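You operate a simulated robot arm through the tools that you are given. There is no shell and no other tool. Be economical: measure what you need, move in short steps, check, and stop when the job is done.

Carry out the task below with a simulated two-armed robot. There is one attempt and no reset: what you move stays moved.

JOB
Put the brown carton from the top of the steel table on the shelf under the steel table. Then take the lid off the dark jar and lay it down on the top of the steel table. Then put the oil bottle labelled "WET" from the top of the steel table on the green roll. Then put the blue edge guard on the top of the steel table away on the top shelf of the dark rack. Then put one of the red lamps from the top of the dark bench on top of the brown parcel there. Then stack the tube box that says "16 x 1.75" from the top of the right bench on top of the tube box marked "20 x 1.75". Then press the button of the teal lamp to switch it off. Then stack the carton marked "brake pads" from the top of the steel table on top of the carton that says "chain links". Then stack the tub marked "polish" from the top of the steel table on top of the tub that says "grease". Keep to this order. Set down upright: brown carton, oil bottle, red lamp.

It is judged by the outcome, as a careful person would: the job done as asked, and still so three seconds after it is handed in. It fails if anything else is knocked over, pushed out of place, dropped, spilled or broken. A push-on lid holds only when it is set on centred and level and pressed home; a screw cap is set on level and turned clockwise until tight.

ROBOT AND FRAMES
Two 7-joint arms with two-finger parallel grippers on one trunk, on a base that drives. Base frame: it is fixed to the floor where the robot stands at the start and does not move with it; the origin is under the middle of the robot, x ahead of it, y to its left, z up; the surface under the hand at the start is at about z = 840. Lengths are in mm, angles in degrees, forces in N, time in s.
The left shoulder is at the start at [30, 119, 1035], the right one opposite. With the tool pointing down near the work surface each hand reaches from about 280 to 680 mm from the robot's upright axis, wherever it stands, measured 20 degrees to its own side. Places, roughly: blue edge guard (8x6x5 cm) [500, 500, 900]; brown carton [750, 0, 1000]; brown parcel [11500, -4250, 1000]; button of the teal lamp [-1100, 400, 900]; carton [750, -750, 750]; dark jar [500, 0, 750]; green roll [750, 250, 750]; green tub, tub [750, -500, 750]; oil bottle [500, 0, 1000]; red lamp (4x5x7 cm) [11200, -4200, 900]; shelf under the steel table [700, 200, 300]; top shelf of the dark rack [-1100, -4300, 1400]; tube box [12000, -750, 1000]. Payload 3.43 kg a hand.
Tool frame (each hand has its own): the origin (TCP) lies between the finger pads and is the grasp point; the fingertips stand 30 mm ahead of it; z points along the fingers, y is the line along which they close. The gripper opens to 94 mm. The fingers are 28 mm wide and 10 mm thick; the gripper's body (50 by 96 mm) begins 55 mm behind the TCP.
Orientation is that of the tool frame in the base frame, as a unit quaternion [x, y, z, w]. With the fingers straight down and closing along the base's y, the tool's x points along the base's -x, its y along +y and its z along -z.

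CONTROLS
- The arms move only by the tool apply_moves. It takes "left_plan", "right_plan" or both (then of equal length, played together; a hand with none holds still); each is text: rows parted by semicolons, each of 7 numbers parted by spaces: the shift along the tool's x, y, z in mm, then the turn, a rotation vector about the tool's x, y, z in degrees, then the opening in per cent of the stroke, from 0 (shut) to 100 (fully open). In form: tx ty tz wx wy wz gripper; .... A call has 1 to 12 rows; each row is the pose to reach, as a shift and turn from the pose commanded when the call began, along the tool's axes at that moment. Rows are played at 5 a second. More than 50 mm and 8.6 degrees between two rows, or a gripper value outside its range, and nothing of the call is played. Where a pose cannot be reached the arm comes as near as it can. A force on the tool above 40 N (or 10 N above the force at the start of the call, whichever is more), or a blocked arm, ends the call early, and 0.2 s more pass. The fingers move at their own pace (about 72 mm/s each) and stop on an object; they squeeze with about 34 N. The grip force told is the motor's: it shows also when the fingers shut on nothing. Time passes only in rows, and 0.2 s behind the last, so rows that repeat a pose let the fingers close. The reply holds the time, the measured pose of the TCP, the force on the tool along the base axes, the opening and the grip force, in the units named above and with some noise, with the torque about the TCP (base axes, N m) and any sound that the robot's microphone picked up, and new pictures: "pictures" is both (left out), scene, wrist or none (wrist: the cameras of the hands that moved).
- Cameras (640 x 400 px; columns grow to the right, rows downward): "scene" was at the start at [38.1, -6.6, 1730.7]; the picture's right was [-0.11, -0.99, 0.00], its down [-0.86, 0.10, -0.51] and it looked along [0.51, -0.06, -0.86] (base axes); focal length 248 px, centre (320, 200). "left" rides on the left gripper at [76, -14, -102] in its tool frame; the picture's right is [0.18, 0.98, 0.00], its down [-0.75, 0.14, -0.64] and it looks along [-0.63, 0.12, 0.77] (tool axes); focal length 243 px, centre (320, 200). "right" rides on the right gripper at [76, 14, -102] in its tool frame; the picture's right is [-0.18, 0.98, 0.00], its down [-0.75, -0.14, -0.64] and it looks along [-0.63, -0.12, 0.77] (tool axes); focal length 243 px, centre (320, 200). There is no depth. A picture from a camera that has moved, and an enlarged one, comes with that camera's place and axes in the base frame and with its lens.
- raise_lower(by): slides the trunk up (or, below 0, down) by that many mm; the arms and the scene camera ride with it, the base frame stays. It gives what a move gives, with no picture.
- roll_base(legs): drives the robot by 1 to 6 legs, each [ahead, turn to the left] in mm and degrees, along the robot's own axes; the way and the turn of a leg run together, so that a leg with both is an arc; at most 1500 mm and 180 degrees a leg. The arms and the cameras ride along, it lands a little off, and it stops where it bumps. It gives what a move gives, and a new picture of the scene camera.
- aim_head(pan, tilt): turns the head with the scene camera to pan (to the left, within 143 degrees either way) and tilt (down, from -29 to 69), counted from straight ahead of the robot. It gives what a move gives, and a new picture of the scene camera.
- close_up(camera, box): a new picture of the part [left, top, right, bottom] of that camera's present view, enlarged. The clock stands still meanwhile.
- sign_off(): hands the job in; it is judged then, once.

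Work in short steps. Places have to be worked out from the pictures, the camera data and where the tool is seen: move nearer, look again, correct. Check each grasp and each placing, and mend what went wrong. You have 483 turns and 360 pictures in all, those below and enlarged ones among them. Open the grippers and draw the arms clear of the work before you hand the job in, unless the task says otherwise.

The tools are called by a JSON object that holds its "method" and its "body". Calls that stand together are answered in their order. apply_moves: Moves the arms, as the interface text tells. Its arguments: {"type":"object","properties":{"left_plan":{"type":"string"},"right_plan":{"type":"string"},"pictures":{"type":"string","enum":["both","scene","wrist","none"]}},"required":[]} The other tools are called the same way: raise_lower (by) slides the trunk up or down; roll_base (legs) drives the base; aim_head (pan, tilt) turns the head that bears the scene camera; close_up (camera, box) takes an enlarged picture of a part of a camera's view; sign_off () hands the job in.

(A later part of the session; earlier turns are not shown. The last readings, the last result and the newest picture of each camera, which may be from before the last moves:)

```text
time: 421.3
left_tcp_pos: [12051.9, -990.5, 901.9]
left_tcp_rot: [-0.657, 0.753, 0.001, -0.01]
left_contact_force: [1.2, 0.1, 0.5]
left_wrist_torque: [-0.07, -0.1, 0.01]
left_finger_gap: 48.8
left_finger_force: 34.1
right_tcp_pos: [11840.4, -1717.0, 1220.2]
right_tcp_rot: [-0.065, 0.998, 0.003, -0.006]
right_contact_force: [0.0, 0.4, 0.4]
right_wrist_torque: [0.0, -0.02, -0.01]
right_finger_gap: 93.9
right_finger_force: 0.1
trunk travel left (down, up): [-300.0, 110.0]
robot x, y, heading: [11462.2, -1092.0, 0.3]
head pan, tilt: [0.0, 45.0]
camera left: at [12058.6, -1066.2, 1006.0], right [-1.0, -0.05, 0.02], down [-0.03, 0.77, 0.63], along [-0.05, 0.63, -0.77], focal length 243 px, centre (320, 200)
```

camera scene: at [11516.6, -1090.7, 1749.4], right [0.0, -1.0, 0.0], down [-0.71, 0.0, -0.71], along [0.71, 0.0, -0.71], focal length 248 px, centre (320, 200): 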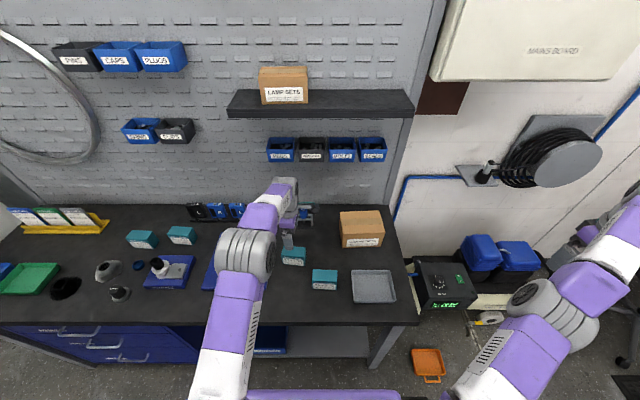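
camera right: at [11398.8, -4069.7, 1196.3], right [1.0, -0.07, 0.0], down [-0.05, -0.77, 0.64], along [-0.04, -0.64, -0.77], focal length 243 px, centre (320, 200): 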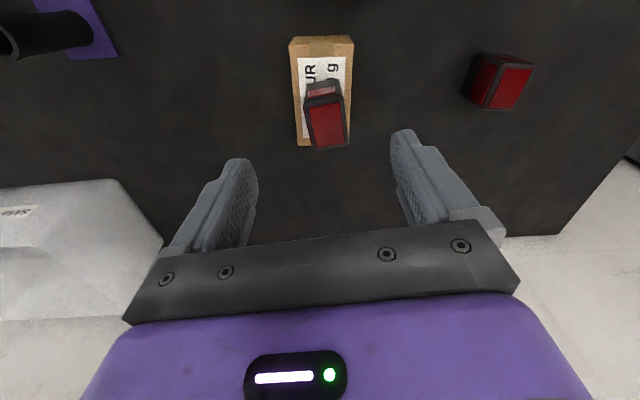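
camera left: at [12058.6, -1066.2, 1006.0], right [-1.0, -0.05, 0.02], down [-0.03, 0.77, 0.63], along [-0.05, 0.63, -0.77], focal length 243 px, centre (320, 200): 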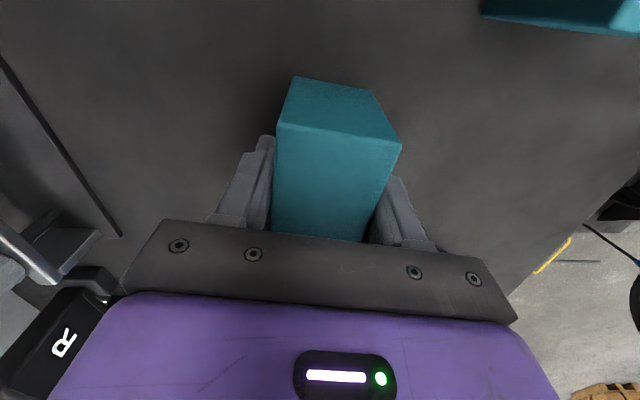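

Gripped (49 mm). Lift, then measure box 20 from the scene camera.

{"method": "apply_moves", "body": {"left_plan": "0 0 -30 0 0 0 40; 0 0 -75 0 0 0 40; 0 0 -120 0 0 0 40; 0 0 -140 0 0 0 40", "pictures": "none"}}

{"method": "close_up", "body": {"camera": "scene", "box": [270, 230, 390, 305]}}

{"method": "close_up", "body": {"camera": "left", "box": [240, 0, 640, 250]}}

```text
time: 422.3
left_tcp_pos: [12055.2, -988.7, 1043.2]
left_tcp_rot: [-0.657, 0.754, 0.001, -0.012]
left_contact_force: [-0.5, 0.3, -1.0]
left_wrist_torque: [-0.01, 0.01, -0.02]
left_finger_gap: 48.8
left_finger_force: 33.8
right_tcp_pos: [11840.2, -1716.1, 1220.0]
right_tcp_rot: [-0.066, 0.998, 0.002, -0.006]
right_contact_force: [-0.4, 0.0, 0.4]
right_wrist_torque: [0.03, 0.0, -0.02]
right_finger_gap: 94.0
right_finger_force: 0.0
trunk travel left (down, up): [-300.0, 110.0]
robot x, y, heading: [11461.0, -1092.8, 0.1]
head pan, tilt: [0.0, 45.0]
```

```text
5.33 times, centred on (330, 268) of scene
camera zoom: at [11515.9, -1089.7, 1749.4], right [0.0, -1.0, 0.0], down [-0.71, 0.0, -0.71], along [0.71, 0.0, -0.71], focal length 1323 px, centre (267, -160)
```

zoom: 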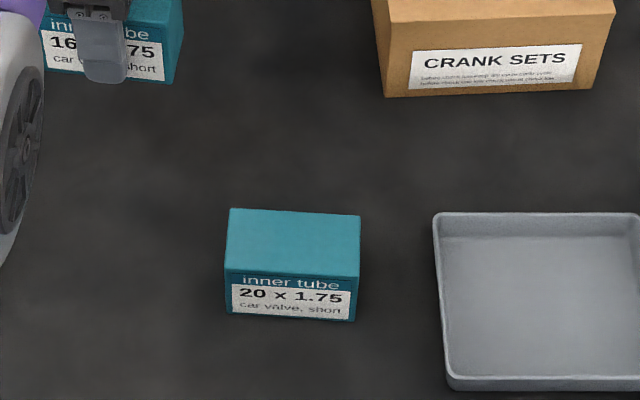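

```text
1.60 times, centred on (440, 125) of left
camera zoom: at [12061.5, -1063.9, 1146.7], right [-1.0, -0.05, 0.02], down [-0.03, 0.77, 0.63], along [-0.05, 0.63, -0.77], focal length 388 px, centre (128, 320)
```

zoom: 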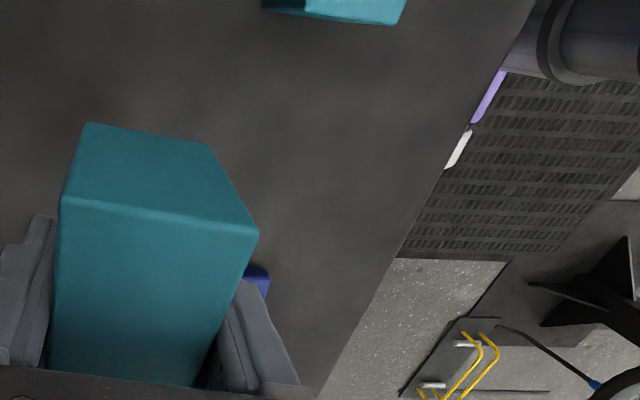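

Box 20 top centre ≈ (11955,−1107), z≈925. Carry box 16 above it and align.

{"method": "apply_moves", "body": {"left_plan": "34 20 0 0 0 -1 40; 68 41 0 0 0 -2 40; 102 62 0 0 0 -3 40; 136 82 0 0 0 -3.4 40; 136 82 30 0 0 -3.4 40; 136 82 53 0 0 -3.4 40; 136 82 53 0 0 -3.4 40", "pictures": "wrist"}}

{"method": "close_up", "body": {"camera": "scene", "box": [270, 220, 390, 295]}}

```text
time: 423.9
left_tcp_pos: [11953.8, -1112.3, 993.8]
left_tcp_rot: [-0.679, 0.734, 0.002, -0.011]
left_contact_force: [0.3, -0.2, -2.2]
left_wrist_torque: [-0.03, 0.01, -0.02]
left_finger_gap: 48.9
left_finger_force: 34.0
right_tcp_pos: [11840.6, -1717.4, 1219.7]
right_tcp_rot: [-0.066, 0.998, 0.002, -0.006]
right_contact_force: [0.0, -0.1, 0.0]
right_wrist_torque: [0.0, -0.04, -0.01]
right_finger_gap: 94.2
right_finger_force: 0.0
trunk travel left (down, up): [-300.0, 110.0]
robot x, y, heading: [11465.4, -1092.8, 0.0]
head pan, tilt: [0.0, 45.0]
camera left: at [11965.2, -1188.4, 1096.8], right [-0.99, -0.11, 0.02], down [-0.07, 0.77, 0.63], along [-0.08, 0.63, -0.77], focal length 243 px, centre (320, 200)
```

left: 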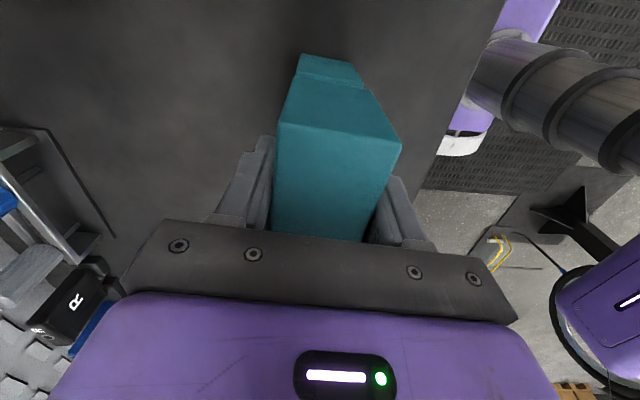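

```text
5.33 times, centred on (330, 258) of scene
camera zoom: at [11516.0, -1089.5, 1749.5], right [0.0, -1.0, 0.0], down [-0.71, 0.0, -0.71], along [0.71, 0.0, -0.71], focal length 1323 px, centre (267, -107)
```

zoom: 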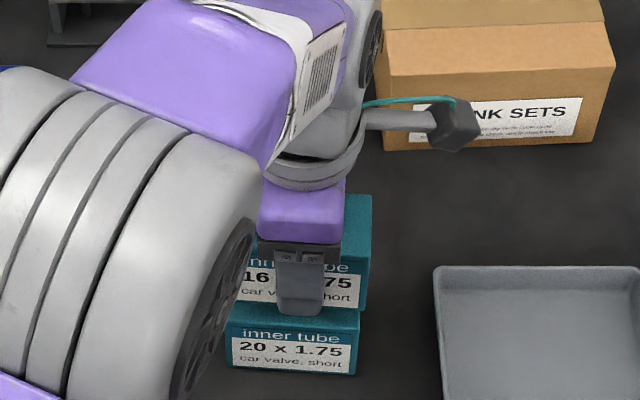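

Aligned. Lower to contact.

{"method": "apply_moves", "body": {"left_plan": "0 0 10 0 0 0 40; 0 0 20 0 0 0 40; 0 0 23 0 0 0 40; 0 0 26 0 0 0 40; 0 0 26 0 0 0 40", "pictures": "none"}}

{"method": "apply_moves", "body": {"left_plan": "0 0 1.5 0 0 0 40; 0 0 3 0 0 0 40; 0 0 3 0 0 0 40", "pictures": "none"}}

```text
time: 425.1
left_tcp_pos: [11953.6, -1113.7, 968.9]
left_tcp_rot: [-0.679, 0.734, -0.001, -0.009]
left_contact_force: [-1.1, 1.6, 25.2]
left_wrist_torque: [0.27, -0.43, 0.0]
left_finger_gap: 49.2
left_finger_force: 34.0
right_tcp_pos: [11838.1, -1716.7, 1222.3]
right_tcp_rot: [-0.065, 0.998, 0.003, -0.005]
right_contact_force: [-0.3, -0.4, -0.3]
right_wrist_torque: [0.0, -0.01, 0.01]
right_finger_gap: 93.9
right_finger_force: 0.1
trunk travel left (down, up): [-300.0, 110.0]
robot x, y, heading: [11464.6, -1092.3, 0.0]
head pan, tilt: [0.0, 45.0]
```

```text
time: 425.9
left_tcp_pos: [11952.8, -1113.8, 966.8]
left_tcp_rot: [-0.679, 0.734, -0.001, -0.01]
left_contact_force: [0.8, -0.1, 31.3]
left_wrist_torque: [-0.1, -0.48, 0.04]
left_finger_gap: 48.9
left_finger_force: 34.2
right_tcp_pos: [11837.0, -1717.9, 1220.0]
right_tcp_rot: [-0.065, 0.998, 0.003, -0.005]
right_contact_force: [0.0, 0.5, 0.0]
right_wrist_torque: [0.0, 0.01, 0.0]
right_finger_gap: 94.1
right_finger_force: 0.0
trunk travel left (down, up): [-300.0, 110.0]
robot x, y, heading: [11462.0, -1092.9, 0.1]
head pan, tilt: [0.0, 45.0]
```

Contact made (I shouldn't stack a second press blindly). Relieve 3 mm, open, rise.

{"method": "apply_moves", "body": {"left_plan": "0 0 -4 0 0 0 40; 0 0 -4 0 0 0 60; 0 0 -4 0 0 0 80; 0 0 -4 0 0 0 90; 0 0 -45 0 0 0 90; 0 0 -90 0 0 0 90; 0 0 -130 0 0 0 90", "pictures": "wrist"}}

{"method": "close_up", "body": {"camera": "scene", "box": [270, 220, 390, 295]}}

```text
time: 427.5
left_tcp_pos: [11955.9, -1110.2, 1093.9]
left_tcp_rot: [-0.679, 0.734, 0.003, -0.01]
left_contact_force: [-0.2, -0.7, -0.1]
left_wrist_torque: [0.03, -0.04, 0.0]
left_finger_gap: 84.4
left_finger_force: 0.1
right_tcp_pos: [11839.5, -1717.3, 1220.6]
right_tcp_rot: [-0.065, 0.998, 0.002, -0.005]
right_contact_force: [-0.2, 0.1, 0.0]
right_wrist_torque: [0.01, -0.03, 0.03]
right_finger_gap: 93.8
right_finger_force: 0.1
trunk travel left (down, up): [-300.0, 110.0]
robot x, y, heading: [11464.0, -1085.8, 0.1]
head pan, tilt: [0.0, 45.0]
camera left: at [11967.0, -1186.5, 1198.0], right [-0.99, -0.11, 0.02], down [-0.07, 0.77, 0.64], along [-0.08, 0.63, -0.77], focal length 243 px, centre (320, 200)
```

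left: 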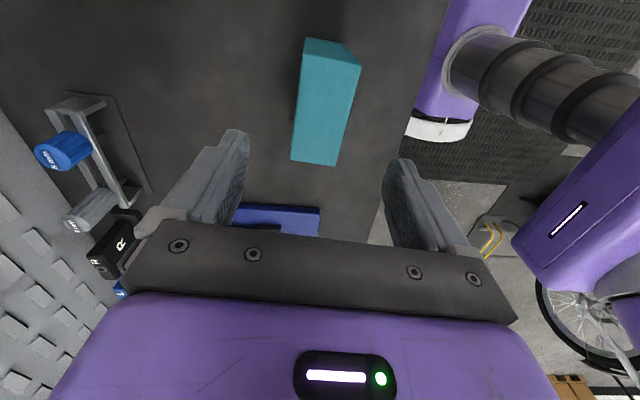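

```text
5.33 times, centred on (330, 258) of scene
camera zoom: at [11515.0, -1089.5, 1749.5], right [0.0, -1.0, 0.0], down [-0.71, 0.0, -0.71], along [0.71, 0.0, -0.71], focal length 1323 px, centre (267, -107)
```

zoom: 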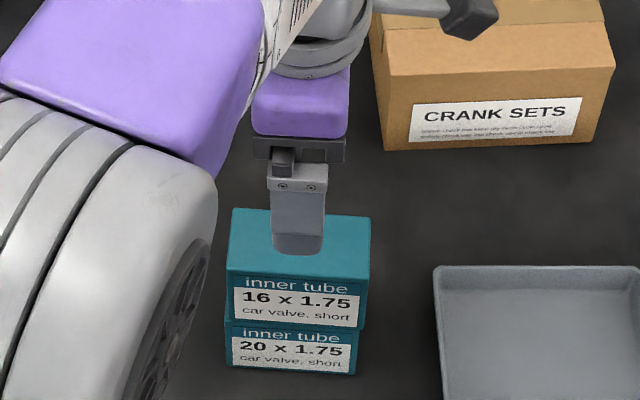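

Stacked neatly. Now for the teal lamp. Back off, raise the trunk, and put both arms straight ahead again for the narrow passage.

{"method": "roll_base", "body": {"legs": [[-300, 0]]}}

{"method": "raise_lower", "body": {"by": 110}}

{"method": "apply_moves", "body": {"left_plan": "-10 -12 -5 0 0 7 100; -20 -24 -10 0 0 14 100; -30 -36 -15 0 0 21 100; -40 -48 -20 0 0 28 100; -50 -60 -25 0 0 35 100; -60 -72 -30 0 0 42 100; -70 -84 -35 0 0 49 100; -80 -96 -40 0 0 56 100; -90 -108 -45 0 0 63 100; -100 -120 -50 0 0 70 100; -110 -132 -50 0 0 77 100; -115 -145 -50 0 0 83 100", "right_plan": "-20 40 5 0 0 0 100; -40 80 10 0 0 0 100; -60 120 15 0 0 0 100; -80 160 20 0 0 0 100; -100 200 25 0 0 0 100; -120 240 30 0 0 0 100; -140 280 35 0 0 0 100; -160 320 40 0 0 0 100; -180 360 45 0 0 0 100; -200 400 50 0 0 0 100; -220 440 55 0 0 0 100; -240 480 60 0 0 0 100", "pictures": "scene"}}

```text
time: 429.6
left_tcp_pos: [11655.4, -1110.5, 1094.9]
left_tcp_rot: [-0.68, 0.733, 0.002, -0.011]
left_contact_force: [-1.0, 0.2, 1.0]
left_wrist_torque: [-0.02, -0.01, -0.02]
left_finger_gap: 84.5
left_finger_force: 0.0
right_tcp_pos: [11539.8, -1717.9, 1220.1]
right_tcp_rot: [-0.067, 0.998, 0.003, -0.005]
right_contact_force: [-0.3, 0.4, 0.6]
right_wrist_torque: [0.0, -0.03, -0.01]
right_finger_gap: 93.9
right_finger_force: 0.0
trunk travel left (down, up): [-300.0, 110.0]
robot x, y, heading: [11163.9, -1090.9, 0.1]
head pan, tilt: [0.0, 45.0]
camera scene: at [11214.5, -1090.3, 1749.5], right [0.0, -1.0, 0.0], down [-0.71, 0.0, -0.71], along [0.71, 0.0, -0.71], focal length 248 px, centre (320, 200)
```

scene: 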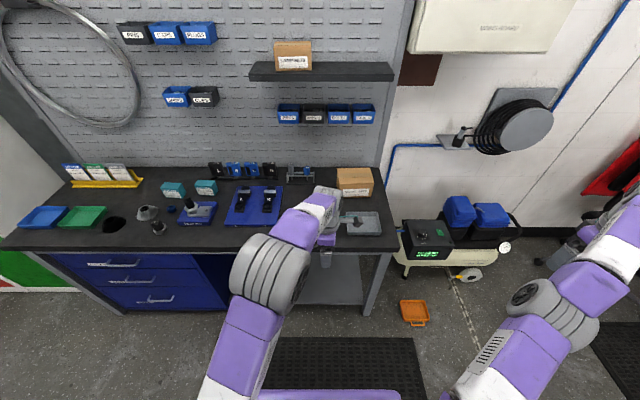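

```text
time: 431.0
left_tcp_pos: [11655.2, -1110.9, 1204.2]
left_tcp_rot: [-0.681, 0.732, 0.003, -0.011]
left_contact_force: [-0.1, 0.1, 0.5]
left_wrist_torque: [-0.01, 0.01, 0.02]
left_finger_gap: 84.8
left_finger_force: 0.0
right_tcp_pos: [11540.5, -1715.9, 1331.6]
right_tcp_rot: [-0.066, 0.998, 0.002, -0.005]
right_contact_force: [-0.1, 0.3, 0.5]
right_wrist_torque: [-0.02, 0.01, 0.01]
right_finger_gap: 94.0
right_finger_force: 0.0
trunk travel left (down, up): [-410.0, 0.0]
robot x, y, heading: [11164.7, -1090.6, 0.1]
head pan, tilt: [0.0, 45.0]
```

```text
time: 433.6
left_tcp_pos: [11787.5, -998.7, 1243.1]
left_tcp_rot: [-0.024, 1.0, -0.006, -0.01]
left_contact_force: [0.0, 0.4, -0.8]
left_wrist_torque: [-0.01, 0.06, 0.0]
left_finger_gap: 94.1
left_finger_force: 0.1
left hand out of reach, approached as far as the arm can: row 11, 12
right_tcp_pos: [11775.9, -1200.7, 1288.9]
right_tcp_rot: [-0.066, 0.998, 0.001, -0.007]
right_contact_force: [0.4, 0.0, -0.5]
right_wrist_torque: [0.0, 0.03, 0.0]
right_finger_gap: 93.8
right_finger_force: 0.0
right hand out of reach, approached as far as the arm can: row 1, 2, 3, 4, 5, 6, 7, 8, 9, 10, 11, 12
trunk travel left (down, up): [-410.0, 0.0]
robot x, y, heading: [11163.7, -1089.9, 0.2]
head pan, tilt: [0.0, 45.0]
camera scene: at [11217.0, -1088.3, 1859.4], right [0.0, -1.0, 0.0], down [-0.71, 0.0, -0.71], along [0.71, 0.0, -0.71], focal length 248 px, centre (320, 200)
```

scene: 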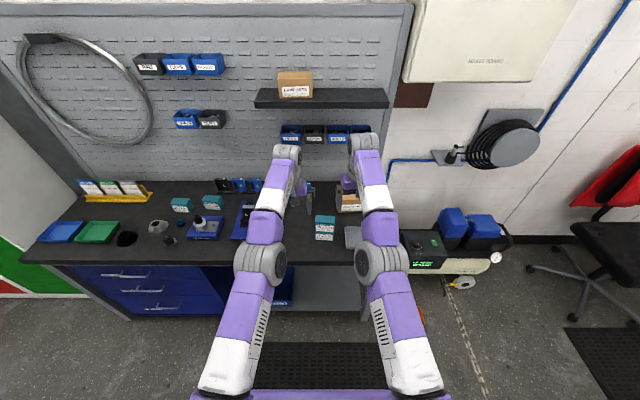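

Narrow posture set. Look west for a possibly better route between the two stands.

{"method": "roll_base", "body": {"legs": [[0, -90]]}}

{"method": "aim_head", "body": {"pan": -90, "tilt": 25}}

```text
time: 437.8
left_tcp_pos: [11251.7, -1716.0, 1244.4]
left_tcp_rot: [0.691, 0.723, 0.003, -0.011]
left_contact_force: [0.0, 0.2, 0.3]
left_wrist_torque: [-0.02, -0.03, 0.0]
left_finger_gap: 94.1
left_finger_force: 0.0
right_tcp_pos: [11049.2, -1703.9, 1289.4]
right_tcp_rot: [0.659, 0.752, 0.007, -0.003]
right_contact_force: [-0.7, -0.8, 0.0]
right_wrist_torque: [-0.02, 0.01, 0.01]
right_finger_gap: 93.9
right_finger_force: 0.1
trunk travel left (down, up): [-410.0, 0.0]
robot x, y, heading: [11160.5, -1092.8, -90.1]
head pan, tilt: [0.0, 45.0]
camera scene: at [11163.7, -1141.7, 1859.5], right [-1.0, 0.0, 0.0], down [0.0, 0.71, -0.71], along [0.0, -0.71, -0.71], focal length 248 px, centre (320, 200)
```

scene: 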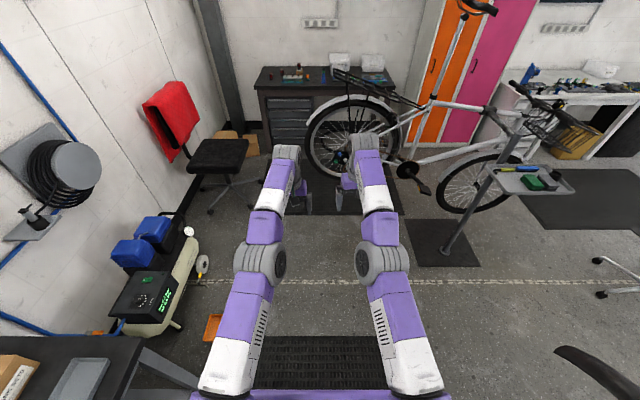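

```text
time: 439.5
left_tcp_pos: [11252.5, -1715.3, 1244.9]
left_tcp_rot: [0.691, 0.723, 0.003, -0.012]
left_contact_force: [0.3, 0.1, -0.2]
left_wrist_torque: [0.0, 0.01, -0.01]
left_finger_gap: 94.1
left_finger_force: 0.0
right_tcp_pos: [11049.9, -1703.2, 1290.2]
right_tcp_rot: [0.659, 0.752, 0.006, -0.003]
right_contact_force: [-0.1, 0.3, -0.6]
right_wrist_torque: [0.03, 0.0, -0.01]
right_finger_gap: 93.9
right_finger_force: 0.2
trunk travel left (down, up): [-410.0, 0.0]
robot x, y, heading: [11165.1, -1090.7, -89.9]
head pan, tilt: [-90.0, 25.0]
camera scene: at [11071.6, -1060.6, 1890.0], right [0.0, 1.0, 0.0], down [0.42, 0.0, -0.91], along [-0.91, 0.0, -0.42], focal length 248 px, centre (320, 200)
```

scene: 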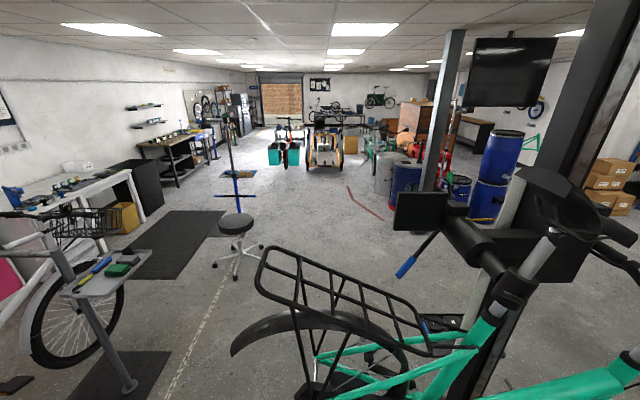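

The west gap is narrower than the east one. I retrace the known lane between chair and bike.

{"method": "roll_base", "body": {"legs": [[0, 6], [388, 0], [0, 15.5], [1107, 0]]}}

{"method": "aim_head", "body": {"pan": -15, "tilt": 45}}

```text
time: 448.5
left_tcp_pos: [11905.6, -3040.0, 1244.3]
left_tcp_rot: [0.546, 0.838, 0.001, -0.011]
left_contact_force: [0.0, 0.4, 0.8]
left_wrist_torque: [0.0, 0.0, 0.01]
left_finger_gap: 94.1
left_finger_force: 0.0
right_tcp_pos: [11713.6, -3101.2, 1289.9]
right_tcp_rot: [0.511, 0.86, 0.005, -0.005]
right_contact_force: [-0.4, -0.4, 0.5]
right_wrist_torque: [0.0, -0.04, 0.0]
right_finger_gap: 94.2
right_finger_force: 0.1
trunk travel left (down, up): [-410.0, 0.0]
robot x, y, heading: [11598.8, -2492.0, -68.8]
head pan, tilt: [-90.0, 25.0]
camera scene: at [11501.8, -2493.9, 1890.0], right [-0.36, 0.93, 0.0], down [0.39, 0.15, -0.91], along [-0.85, -0.33, -0.42], focal length 248 px, centre (320, 200)
```

scene: 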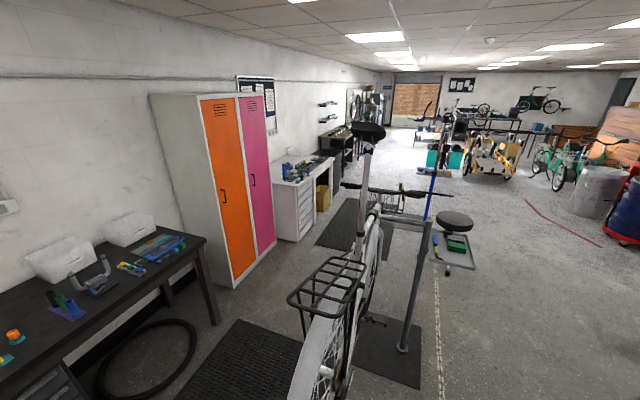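

```text
time: 450.0
left_tcp_pos: [11905.7, -3039.6, 1245.1]
left_tcp_rot: [0.547, 0.837, 0.001, -0.011]
left_contact_force: [-0.5, 0.0, -0.2]
left_wrist_torque: [0.01, -0.01, 0.0]
left_finger_gap: 93.6
left_finger_force: 0.1
right_tcp_pos: [11712.3, -3101.0, 1289.7]
right_tcp_rot: [0.511, 0.86, 0.005, -0.005]
right_contact_force: [-0.3, -0.3, -0.4]
right_wrist_torque: [-0.03, 0.02, 0.0]
right_finger_gap: 94.1
right_finger_force: 0.1
trunk travel left (down, up): [-410.0, 0.0]
robot x, y, heading: [11597.5, -2493.0, -68.5]
head pan, tilt: [-15.0, 45.0]
camera scene: at [11596.4, -2541.6, 1859.5], right [-0.99, -0.11, 0.0], down [-0.08, 0.7, -0.71], along [0.08, -0.7, -0.71], focal length 248 px, centre (320, 200)
```

scene: 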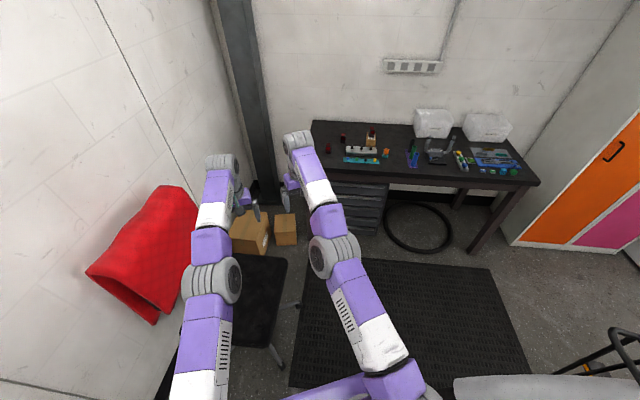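

Turn right 33° and drive down the lane.

{"method": "roll_base", "body": {"legs": [[60, 0], [0, -34.5], [960, 0]]}}

```text
time: 457.2
left_tcp_pos: [11318.4, -4101.7, 1244.7]
left_tcp_rot: [0.776, 0.631, 0.005, -0.01]
left_contact_force: [-0.2, 0.2, 0.7]
left_wrist_torque: [0.03, -0.01, 0.02]
left_finger_gap: 94.1
left_finger_force: 0.0
right_tcp_pos: [11125.1, -4040.8, 1288.7]
right_tcp_rot: [0.749, 0.663, 0.005, -0.002]
right_contact_force: [0.0, 0.3, 0.3]
right_wrist_torque: [0.0, 0.01, -0.02]
right_finger_gap: 94.1
right_finger_force: 0.0
trunk travel left (down, up): [-410.0, 0.0]
robot x, y, heading: [11383.7, -3476.5, -104.1]
head pan, tilt: [-15.0, 45.0]
camera scene: at [11355.1, -3517.1, 1859.5], right [-0.87, 0.49, 0.0], down [0.35, 0.62, -0.71], along [-0.35, -0.62, -0.71], focal length 248 px, centre (320, 200)
```

scene: 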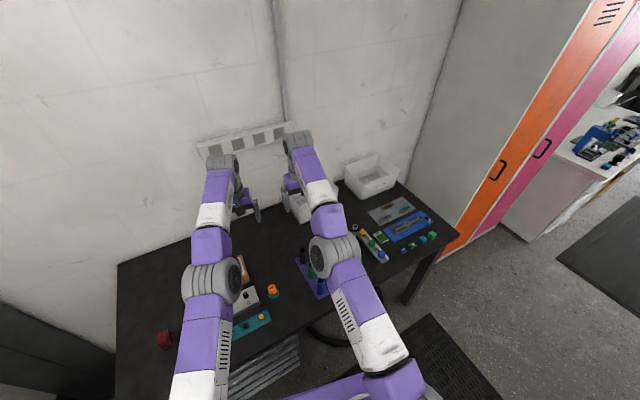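

Through the lane. Turn west and drive back along the aisle.

{"method": "roll_base", "body": {"legs": [[0, -78], [1400, 0], [1400, 0], [1400, 0]]}}

{"method": "aim_head", "body": {"pan": 0, "tilt": 20}}

```text
time: 480.7
left_tcp_pos: [6570.4, -3360.0, 1245.0]
left_tcp_rot: [1.0, -0.003, 0.01, -0.006]
left_contact_force: [-0.8, -0.9, 0.2]
left_wrist_torque: [0.01, 0.02, 0.02]
left_finger_gap: 93.9
left_finger_force: 0.0
right_tcp_pos: [6594.5, -3158.8, 1290.2]
right_tcp_rot: [0.999, 0.038, 0.007, 0.003]
right_contact_force: [0.7, 0.2, 0.3]
right_wrist_torque: [-0.01, 0.02, 0.0]
right_finger_gap: 94.2
right_finger_force: 0.0
trunk travel left (down, up): [-410.0, 0.0]
robot x, y, heading: [7199.8, -3302.8, 177.0]
head pan, tilt: [-15.0, 45.0]
camera scene: at [7152.6, -3278.8, 1859.5], right [0.31, 0.95, 0.0], down [0.67, -0.22, -0.71], along [-0.67, 0.22, -0.71], focal length 248 px, centre (320, 200)
```

scene: 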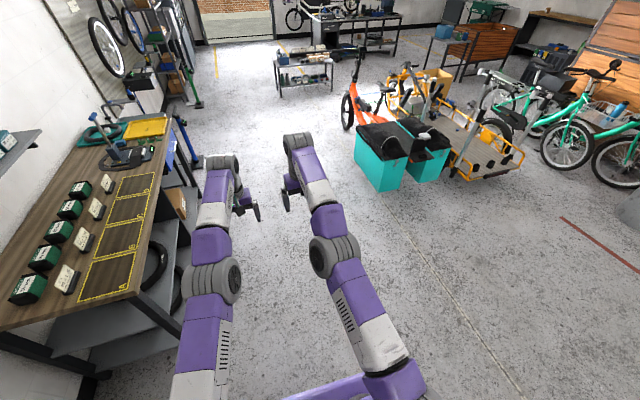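

```text
time: 481.6
left_tcp_pos: [6570.2, -3360.1, 1246.4]
left_tcp_rot: [1.0, -0.004, 0.01, -0.005]
left_contact_force: [0.2, 0.9, -0.2]
left_wrist_torque: [-0.01, 0.01, -0.03]
left_finger_gap: 94.0
left_finger_force: 0.0
right_tcp_pos: [6594.6, -3159.2, 1289.5]
right_tcp_rot: [0.999, 0.038, 0.006, 0.002]
right_contact_force: [0.1, -0.8, 0.0]
right_wrist_torque: [0.01, 0.03, -0.02]
right_finger_gap: 93.9
right_finger_force: 0.1
trunk travel left (down, up): [-410.0, 0.0]
robot x, y, heading: [7198.4, -3300.1, 177.0]
head pan, tilt: [0.0, 20.0]
camera scene: at [7137.0, -3299.0, 1898.1], right [0.05, 1.0, 0.0], down [0.34, -0.02, -0.94], along [-0.94, 0.05, -0.34], focal length 248 px, centre (320, 200)
```

scene: 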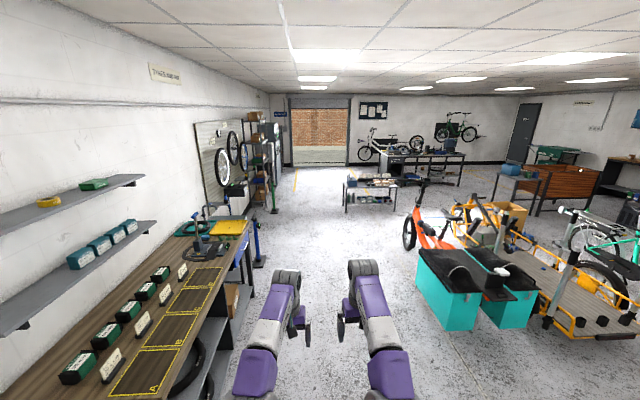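

Continue west along the aisle to x≈−150.

{"method": "roll_base", "body": {"legs": [[0, 2.5], [1470, 0], [1470, 0], [1470, 0], [1470, 0], [1470, 0]]}}

```text
time: 516.9
left_tcp_pos: [-774.5, -3485.7, 1244.9]
left_tcp_rot: [0.999, 0.039, 0.009, -0.006]
left_contact_force: [0.2, 0.2, 0.4]
left_wrist_torque: [-0.03, 0.02, -0.01]
left_finger_gap: 93.7
left_finger_force: 0.0
right_tcp_pos: [-769.0, -3283.0, 1290.6]
right_tcp_rot: [0.997, 0.081, 0.007, 0.003]
right_contact_force: [1.1, 0.3, 0.1]
right_wrist_torque: [-0.01, -0.02, 0.07]
right_finger_gap: 93.7
right_finger_force: 0.1
trunk travel left (down, up): [-410.0, 0.0]
robot x, y, heading: [-154.1, -3376.9, -178.3]
head pan, tilt: [0.0, 20.0]
camera scene: at [-215.7, -3376.3, 1898.1], right [-0.03, 1.0, 0.0], down [0.34, 0.01, -0.94], along [-0.94, -0.03, -0.34], focal length 248 px, centre (320, 200)
```

scene: 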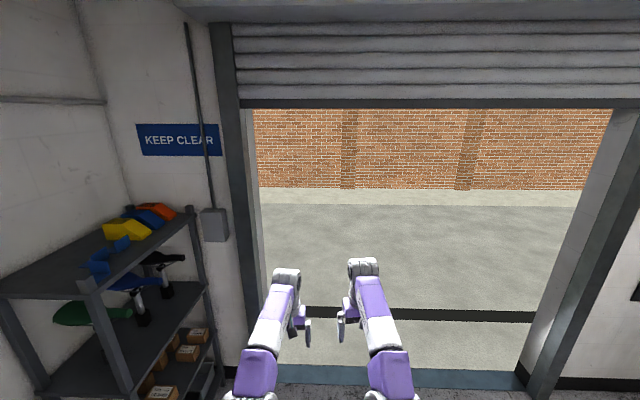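

Turn north and drive along x≈−150 past the wall bike.

{"method": "roll_base", "body": {"legs": [[0, -90.5], [1300, 0], [1300, 0], [600, 0]]}}

{"method": "aim_head", "body": {"pan": 60, "tilt": 35}}

```text
time: 536.4
left_tcp_pos: [-339.4, 438.7, 1245.8]
left_tcp_rot: [0.731, -0.682, 0.01, 0.003]
left_contact_force: [1.1, 0.1, -0.6]
left_wrist_torque: [0.02, -0.01, -0.03]
left_finger_gap: 94.1
left_finger_force: 0.0
right_tcp_pos: [-136.4, 430.7, 1289.8]
right_tcp_rot: [0.76, -0.65, 0.003, 0.006]
right_contact_force: [0.3, -0.9, 0.5]
right_wrist_torque: [0.02, 0.0, 0.02]
right_finger_gap: 94.0
right_finger_force: 0.0
trunk travel left (down, up): [-410.0, 0.0]
robot x, y, heading: [-236.7, -181.4, 91.5]
head pan, tilt: [0.0, 20.0]
camera scene: at [-234.1, -119.7, 1898.2], right [1.0, 0.03, 0.0], down [0.01, -0.34, -0.94], along [-0.02, 0.94, -0.34], focal length 248 px, centre (320, 200)
```

scene: 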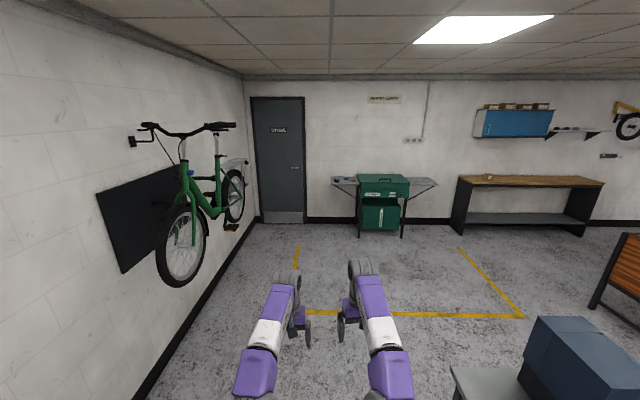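

```text
time: 537.6
left_tcp_pos: [-338.9, 438.2, 1245.5]
left_tcp_rot: [0.732, -0.681, 0.011, 0.002]
left_contact_force: [0.4, -0.2, 0.7]
left_wrist_torque: [-0.01, -0.02, 0.01]
left_finger_gap: 93.8
left_finger_force: 0.2
right_tcp_pos: [-136.9, 431.4, 1289.3]
right_tcp_rot: [0.76, -0.65, 0.003, 0.006]
right_contact_force: [-0.7, -0.2, 0.2]
right_wrist_torque: [-0.02, -0.02, 0.01]
right_finger_gap: 94.2
right_finger_force: 0.0
trunk travel left (down, up): [-410.0, 0.0]
robot x, y, heading: [-233.1, -179.5, 91.6]
head pan, tilt: [60.0, 35.0]
camera scene: at [-309.0, -170.6, 1874.3], right [0.48, 0.88, 0.0], down [0.5, -0.27, -0.82], along [-0.72, 0.39, -0.57], focal length 248 px, centre (320, 200)
```

scene: 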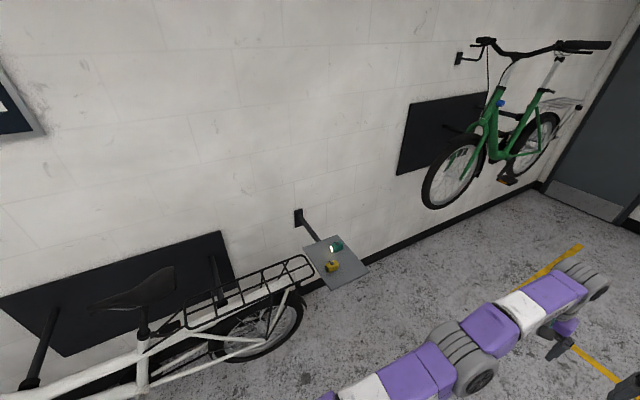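

Zoom on the plate with the teal lamp.

{"method": "close_up", "body": {"camera": "scene", "box": [290, 215, 390, 300]}}

```text
4.71 times, centred on (340, 258) of scene
camera zoom: at [-309.0, -170.6, 1874.3], right [0.48, 0.88, 0.0], down [0.5, -0.27, -0.82], along [-0.72, 0.39, -0.57], focal length 1167 px, centre (226, -71)
```

zoom: 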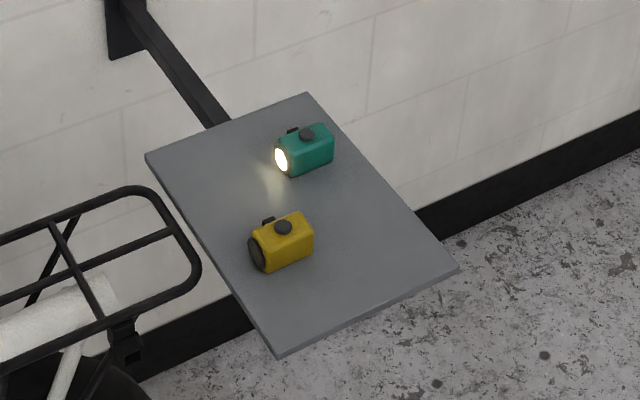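

Teal lamp (lit) with a dark button on top at ≈ (−1122,376). Drive up beside it, face the wall, and reset the arms outward.

{"method": "roll_base", "body": {"legs": [[476, 0], [0, 88.5]]}}

{"method": "raise_lower", "body": {"by": -110}}

{"method": "apply_moves", "body": {"right_plan": "0 -45 0 0 0 0 60; 0 -90 0 0 0 0 30; 0 -135 0 0 0 0 0; 5 -180 0 0 0 0 0; 10 -225 0 0 0 0 0; 20 -270 0 0 0 0 0; 35 -312 0 0 0 0 0; 60 -350 0 0 0 0 0; 90 -385 0 0 0 0 0; 130 -410 0 0 0 0 0; 175 -415 0 0 0 0 0; 215 -400 0 0 0 0 0", "left_plan": "0 45 0 0 0 0 100; 0 90 0 0 0 0 100; 0 135 0 0 0 0 100; 5 180 0 0 0 0 100; 10 225 0 0 0 0 100; 20 270 0 0 0 0 100; 35 312 0 0 0 0 100; 60 350 0 0 0 0 100; 90 385 0 0 0 0 100; 130 410 0 0 0 0 100; 175 415 0 0 0 0 100; 215 400 0 0 0 0 100", "pictures": "scene"}}

```text
time: 544.3
left_tcp_pos: [-869.3, 202.9, 1245.0]
left_tcp_rot: [1.0, 0.023, 0.01, -0.006]
left_contact_force: [0.5, 0.1, 0.6]
left_wrist_torque: [-0.03, 0.0, -0.01]
left_finger_gap: 94.0
left_finger_force: 0.0
right_tcp_pos: [-857.1, 405.0, 1289.5]
right_tcp_rot: [0.998, 0.065, 0.006, 0.003]
right_contact_force: [0.7, -0.4, -0.3]
right_wrist_torque: [-0.02, 0.01, -0.02]
right_finger_gap: 94.0
right_finger_force: 0.1
trunk travel left (down, up): [-410.0, 0.0]
robot x, y, heading: [-243.2, 291.7, -180.1]
head pan, tilt: [60.0, 35.0]
camera scene: at [-258.4, 217.4, 1874.3], right [-0.87, 0.5, 0.0], down [0.29, 0.5, -0.82], along [-0.41, -0.71, -0.57], focal length 248 px, centre (320, 200)
```

scene: 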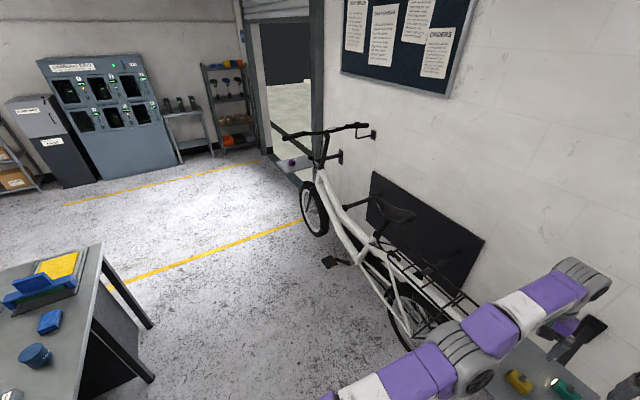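

```text
time: 545.7
left_tcp_pos: [-869.5, 203.4, 1134.7]
left_tcp_rot: [1.0, 0.023, 0.01, -0.005]
left_contact_force: [0.8, -0.5, 0.6]
left_wrist_torque: [-0.03, 0.01, -0.01]
left_finger_gap: 94.2
left_finger_force: 0.0
right_tcp_pos: [-857.3, 404.2, 1180.5]
right_tcp_rot: [0.998, 0.065, 0.006, 0.002]
right_contact_force: [-0.4, -0.4, 0.0]
right_wrist_torque: [-0.01, 0.01, 0.0]
right_finger_gap: 93.9
right_finger_force: 0.2
trunk travel left (down, up): [-300.0, 110.0]
robot x, y, heading: [-243.9, 291.8, -180.1]
head pan, tilt: [60.0, 35.0]
```

```text
time: 548.3
left_tcp_pos: [-720.5, -261.0, 1164.2]
left_tcp_rot: [1.0, 0.024, 0.01, -0.007]
left_contact_force: [-0.3, -0.4, -0.4]
left_wrist_torque: [0.0, -0.01, -0.01]
left_finger_gap: 94.0
left_finger_force: 0.0
left hand out of reach, approached as far as the arm can: row 1, 2, 3, 4, 5, 6, 7, 8, 9, 10, 11, 12
right_tcp_pos: [-693.0, 829.7, 1184.0]
right_tcp_rot: [0.998, 0.064, 0.003, -0.001]
right_contact_force: [1.5, -0.3, 0.6]
right_wrist_torque: [0.0, 0.01, 0.02]
right_finger_gap: 0.0
right_finger_force: 33.1
right hand out of reach, approached as far as the arm can: row 2, 3, 4, 5, 6, 7, 8, 9, 10, 11
trunk travel left (down, up): [-300.0, 110.0]
robot x, y, heading: [-242.9, 290.0, -180.1]
head pan, tilt: [60.0, 35.0]
camera scene: at [-254.6, 216.0, 1764.2], right [-0.87, 0.5, 0.0], down [0.28, 0.5, -0.82], along [-0.41, -0.71, -0.57], focal length 248 px, centre (320, 200)
```

scene: 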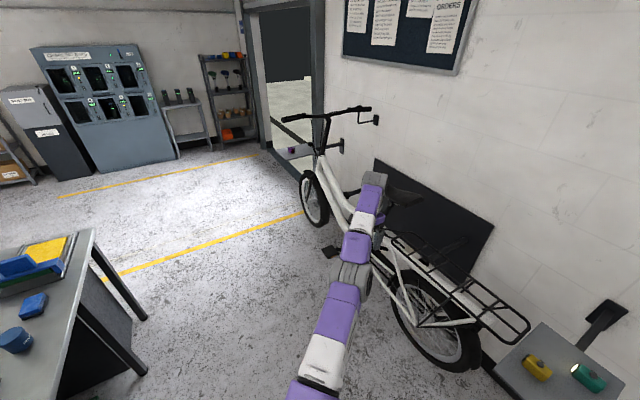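

Now draw both hands back in with elbows out.

{"method": "apply_moves", "body": {"left_plan": "35 5 0 0 0 0 100; 70 5 0 0 0 0 100; 105 0 0 0 0 0 100; 140 -10 0 0 0 0 100; 170 -30 0 0 0 0 100; 190 -60 0 0 0 0 100; 200 -100 0 0 0 0 100; 200 -140 0 0 0 0 100", "right_plan": "35 -5 0 0 0 0 0; 70 -5 0 0 0 0 0; 105 0 0 0 0 0 0; 130 20 0 0 0 0 0; 140 60 0 0 0 0 0; 140 105 0 0 0 0 0; 130 150 0 0 0 0 0; 110 190 0 0 0 0 0", "pictures": "none"}}

{"method": "aim_head", "body": {"pan": 0, "tilt": 45}}

```text
time: 550.1
left_tcp_pos: [-654.3, -299.6, 1226.2]
left_tcp_rot: [1.0, 0.022, 0.01, -0.005]
left_contact_force: [0.4, -0.4, -1.2]
left_wrist_torque: [0.05, -0.02, -0.03]
left_finger_gap: 93.9
left_finger_force: 0.1
left hand out of reach, approached as far as the arm can: row 1, 2, 3, 4, 5, 6, 7, 8
right_tcp_pos: [-563.0, 654.6, 1183.4]
right_tcp_rot: [0.998, 0.065, 0.006, 0.001]
right_contact_force: [0.7, -0.7, 0.3]
right_wrist_torque: [0.01, -0.02, -0.04]
right_finger_gap: 0.2
right_finger_force: 32.7
trunk travel left (down, up): [-300.0, 110.0]
robot x, y, heading: [-247.5, 293.4, -179.9]
head pan, tilt: [60.0, 35.0]
```

```text
time: 551.4
left_tcp_pos: [-655.0, -298.6, 1228.4]
left_tcp_rot: [1.0, 0.023, 0.011, -0.006]
left_contact_force: [-0.3, 0.4, -0.3]
left_wrist_torque: [0.01, -0.01, 0.02]
left_finger_gap: 94.3
left_finger_force: 0.1
right_tcp_pos: [-561.2, 655.8, 1184.2]
right_tcp_rot: [0.998, 0.065, 0.007, 0.003]
right_contact_force: [-1.3, 0.4, -0.5]
right_wrist_torque: [0.0, 0.01, 0.01]
right_finger_gap: 0.0
right_finger_force: 32.6
trunk travel left (down, up): [-300.0, 110.0]
robot x, y, heading: [-244.8, 293.6, -179.6]
head pan, tilt: [0.0, 45.0]
camera scene: at [-295.5, 293.7, 1749.5], right [0.0, 1.0, 0.0], down [0.71, 0.0, -0.71], along [-0.71, 0.0, -0.71], focal length 248 px, centre (320, 200)
```

scene: 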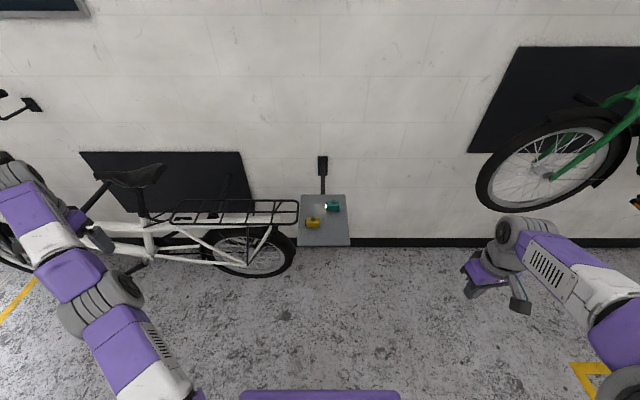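

Drive forward 270 mm toward the plate.

{"method": "roll_base", "body": {"legs": [[270, 0]]}}

{"method": "close_up", "body": {"camera": "scene", "box": [260, 210, 380, 290]}}

```text
time: 553.3
left_tcp_pos: [-924.9, -299.0, 1228.3]
left_tcp_rot: [1.0, 0.022, 0.011, -0.005]
left_contact_force: [1.1, 0.3, 0.5]
left_wrist_torque: [0.01, 0.0, 0.02]
left_finger_gap: 93.8
left_finger_force: 0.1
right_tcp_pos: [-832.1, 657.0, 1183.6]
right_tcp_rot: [0.998, 0.065, 0.006, 0.002]
right_contact_force: [-0.8, 0.8, 0.4]
right_wrist_torque: [0.03, 0.01, 0.0]
right_finger_gap: 0.0
right_finger_force: 33.1
trunk travel left (down, up): [-300.0, 110.0]
robot x, y, heading: [-514.5, 294.7, 180.2]
head pan, tilt: [0.0, 45.0]
camera scene: at [-565.7, 293.8, 1749.4], right [0.0, 1.0, 0.0], down [0.71, 0.0, -0.71], along [-0.71, 0.0, -0.71], focal length 248 px, centre (320, 200)
```

scene: 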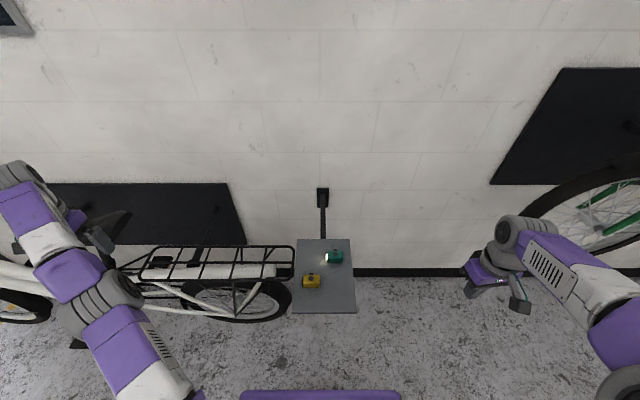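

```text
5.00 times, centred on (320, 250) of scene
camera zoom: at [-565.7, 293.8, 1749.4], right [0.0, 1.0, 0.0], down [0.71, 0.0, -0.71], along [-0.71, 0.0, -0.71], focal length 1240 px, centre (320, -50)
```

zoom: 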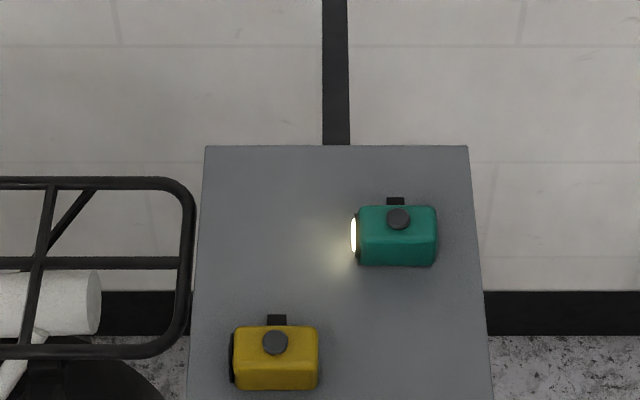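

Button at ≈ (−1085,351,945). Bring the closed right fingers above it.

{"method": "apply_moves", "body": {"right_plan": "-28 27 10 0 0 0 0; -57 54 20 0 0 0 0; -85 81 30 0 0 0 0; -114 109 40 0 0 0 0; -142 136 50 0 0 0 0; -171 163 65 0 0 0 0; -199 190 85 0 0 0 0; -228 217 110 0 0 0 0; -256 244 135 0 0 0 0; -282 271 160 0 0 0 0; -282 271 160 0 0 0 0", "pictures": "both"}}

{"method": "close_up", "body": {"camera": "scene", "box": [260, 210, 380, 290]}}

```text
time: 555.7
left_tcp_pos: [-923.4, -298.6, 1228.9]
left_tcp_rot: [1.0, 0.022, 0.009, -0.004]
left_contact_force: [-0.4, 0.1, 0.3]
left_wrist_torque: [-0.01, -0.03, 0.02]
left_finger_gap: 93.8
left_finger_force: 0.0
right_tcp_pos: [-1073.4, 351.7, 1023.1]
right_tcp_rot: [0.998, 0.065, 0.006, 0.002]
right_contact_force: [-0.8, 0.4, 0.0]
right_wrist_torque: [-0.01, 0.0, -0.01]
right_finger_gap: 0.0
right_finger_force: 33.0
trunk travel left (down, up): [-300.0, 110.0]
robot x, y, heading: [-516.1, 288.7, 180.1]
head pan, tilt: [0.0, 45.0]
camera scene: at [-564.1, 294.6, 1749.5], right [0.0, 1.0, 0.0], down [0.71, 0.0, -0.71], along [-0.71, 0.0, -0.71], focal length 248 px, centre (320, 200)
camera right: at [-997.6, 347.9, 1126.5], right [-0.06, -1.0, 0.0], down [-0.77, 0.05, 0.63], along [-0.63, 0.03, -0.77], focal length 243 px, centre (320, 200)
```

scene: 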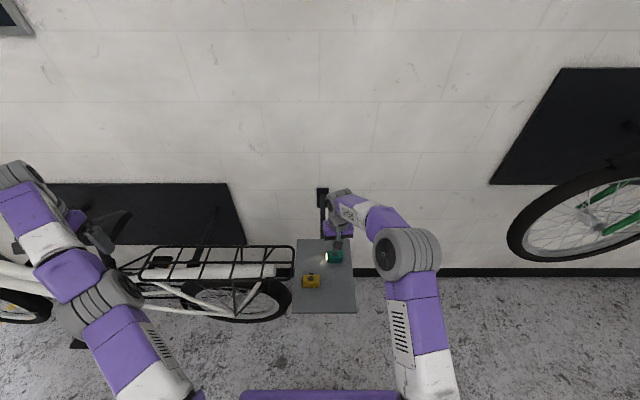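
right: 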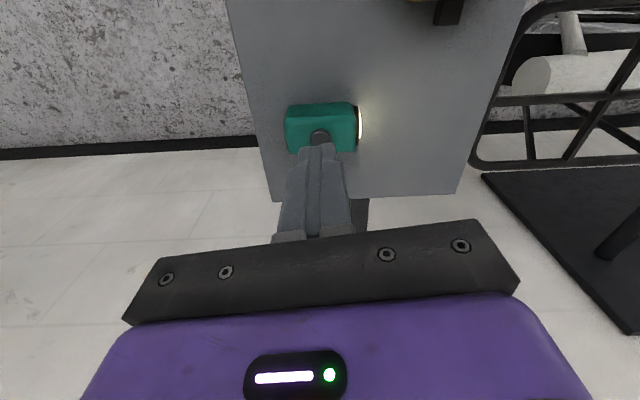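

```text
5.00 times, centred on (320, 250) of scene
camera zoom: at [-564.1, 294.6, 1749.5], right [0.0, 1.0, 0.0], down [0.71, 0.0, -0.71], along [-0.71, 0.0, -0.71], focal length 1240 px, centre (320, -50)
```

zoom: 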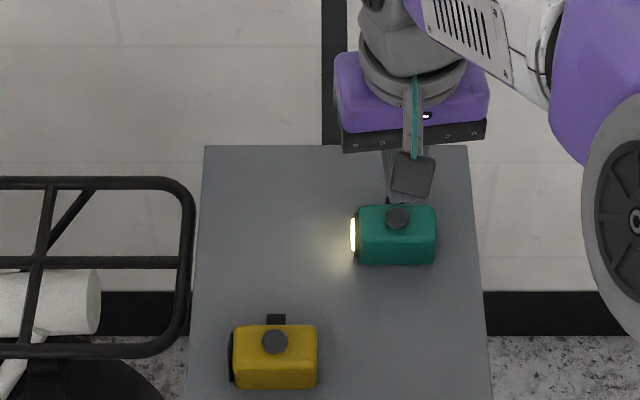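

Button projects to ≈ (−1082,353). Shift 5 mm and descend to just above the button.

{"method": "apply_moves", "body": {"right_plan": "-3 -1 15 0 0 0 0; -5 -1 30 0 0 0 0; -5 -1 40 0 0 0 0; -5 -1 40 0 0 0 0", "pictures": "wrist"}}

```text
time: 556.7
left_tcp_pos: [-923.9, -298.6, 1228.0]
left_tcp_rot: [1.0, 0.022, 0.01, -0.005]
left_contact_force: [0.7, 0.0, -0.9]
left_wrist_torque: [0.02, 0.02, 0.03]
left_finger_gap: 94.0
left_finger_force: 0.1
right_tcp_pos: [-1078.9, 352.1, 983.9]
right_tcp_rot: [0.998, 0.065, 0.006, 0.002]
right_contact_force: [0.3, 0.7, 0.8]
right_wrist_torque: [-0.01, -0.03, -0.03]
right_finger_gap: 0.2
right_finger_force: 32.8
trunk travel left (down, up): [-300.0, 110.0]
robot x, y, heading: [-514.9, 297.9, 180.2]
head pan, tilt: [0.0, 45.0]
camera right: at [-1002.4, 347.5, 1086.3], right [-0.06, -1.0, 0.0], down [-0.77, 0.05, 0.63], along [-0.63, 0.03, -0.77], focal length 243 px, centre (320, 200)
```

right: 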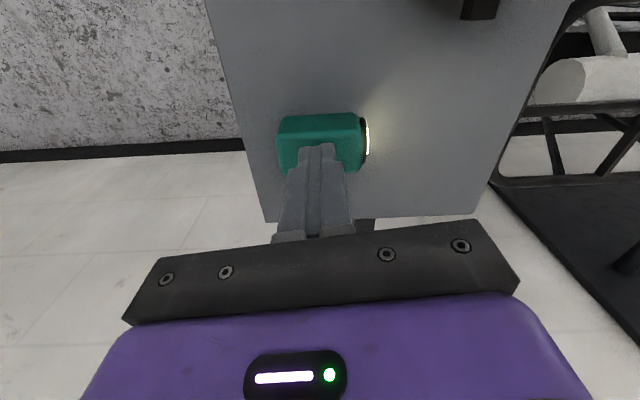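

Tip is right over the button. Creep down 2 mm per row and watch force and sound.

{"method": "apply_moves", "body": {"right_plan": "0 0 2 0 0 0 0; 0 0 4 0 0 0 0; 0 0 6 0 0 0 0; 0 0 8 0 0 0 0", "pictures": "wrist"}}

```text
time: 557.7
left_tcp_pos: [-924.8, -299.4, 1228.4]
left_tcp_rot: [1.0, 0.021, 0.009, -0.005]
left_contact_force: [0.4, -0.4, -0.2]
left_wrist_torque: [-0.01, 0.01, -0.01]
left_finger_gap: 93.8
left_finger_force: 0.0
right_tcp_pos: [-1078.2, 349.8, 974.0]
right_tcp_rot: [0.998, 0.065, 0.006, 0.002]
right_contact_force: [-1.1, -0.4, 1.9]
right_wrist_torque: [0.03, 0.02, -0.01]
right_finger_gap: 0.0
right_finger_force: 33.3
trunk travel left (down, up): [-300.0, 110.0]
robot x, y, heading: [-515.8, 294.4, 180.2]
head pan, tilt: [0.0, 45.0]
camera right: at [-1002.2, 346.6, 1078.0], right [-0.06, -1.0, 0.0], down [-0.77, 0.05, 0.63], along [-0.63, 0.03, -0.77], focal length 243 px, centre (320, 200)
```

right: 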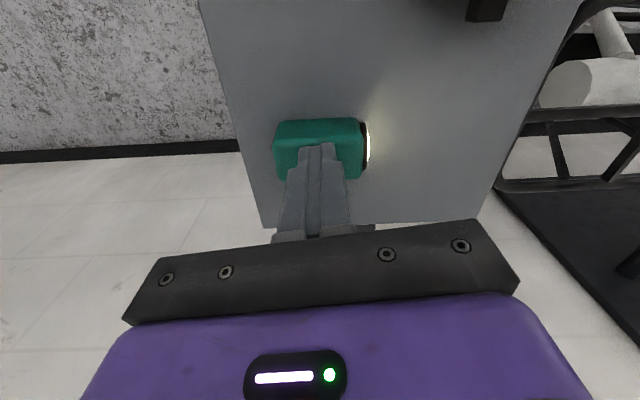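

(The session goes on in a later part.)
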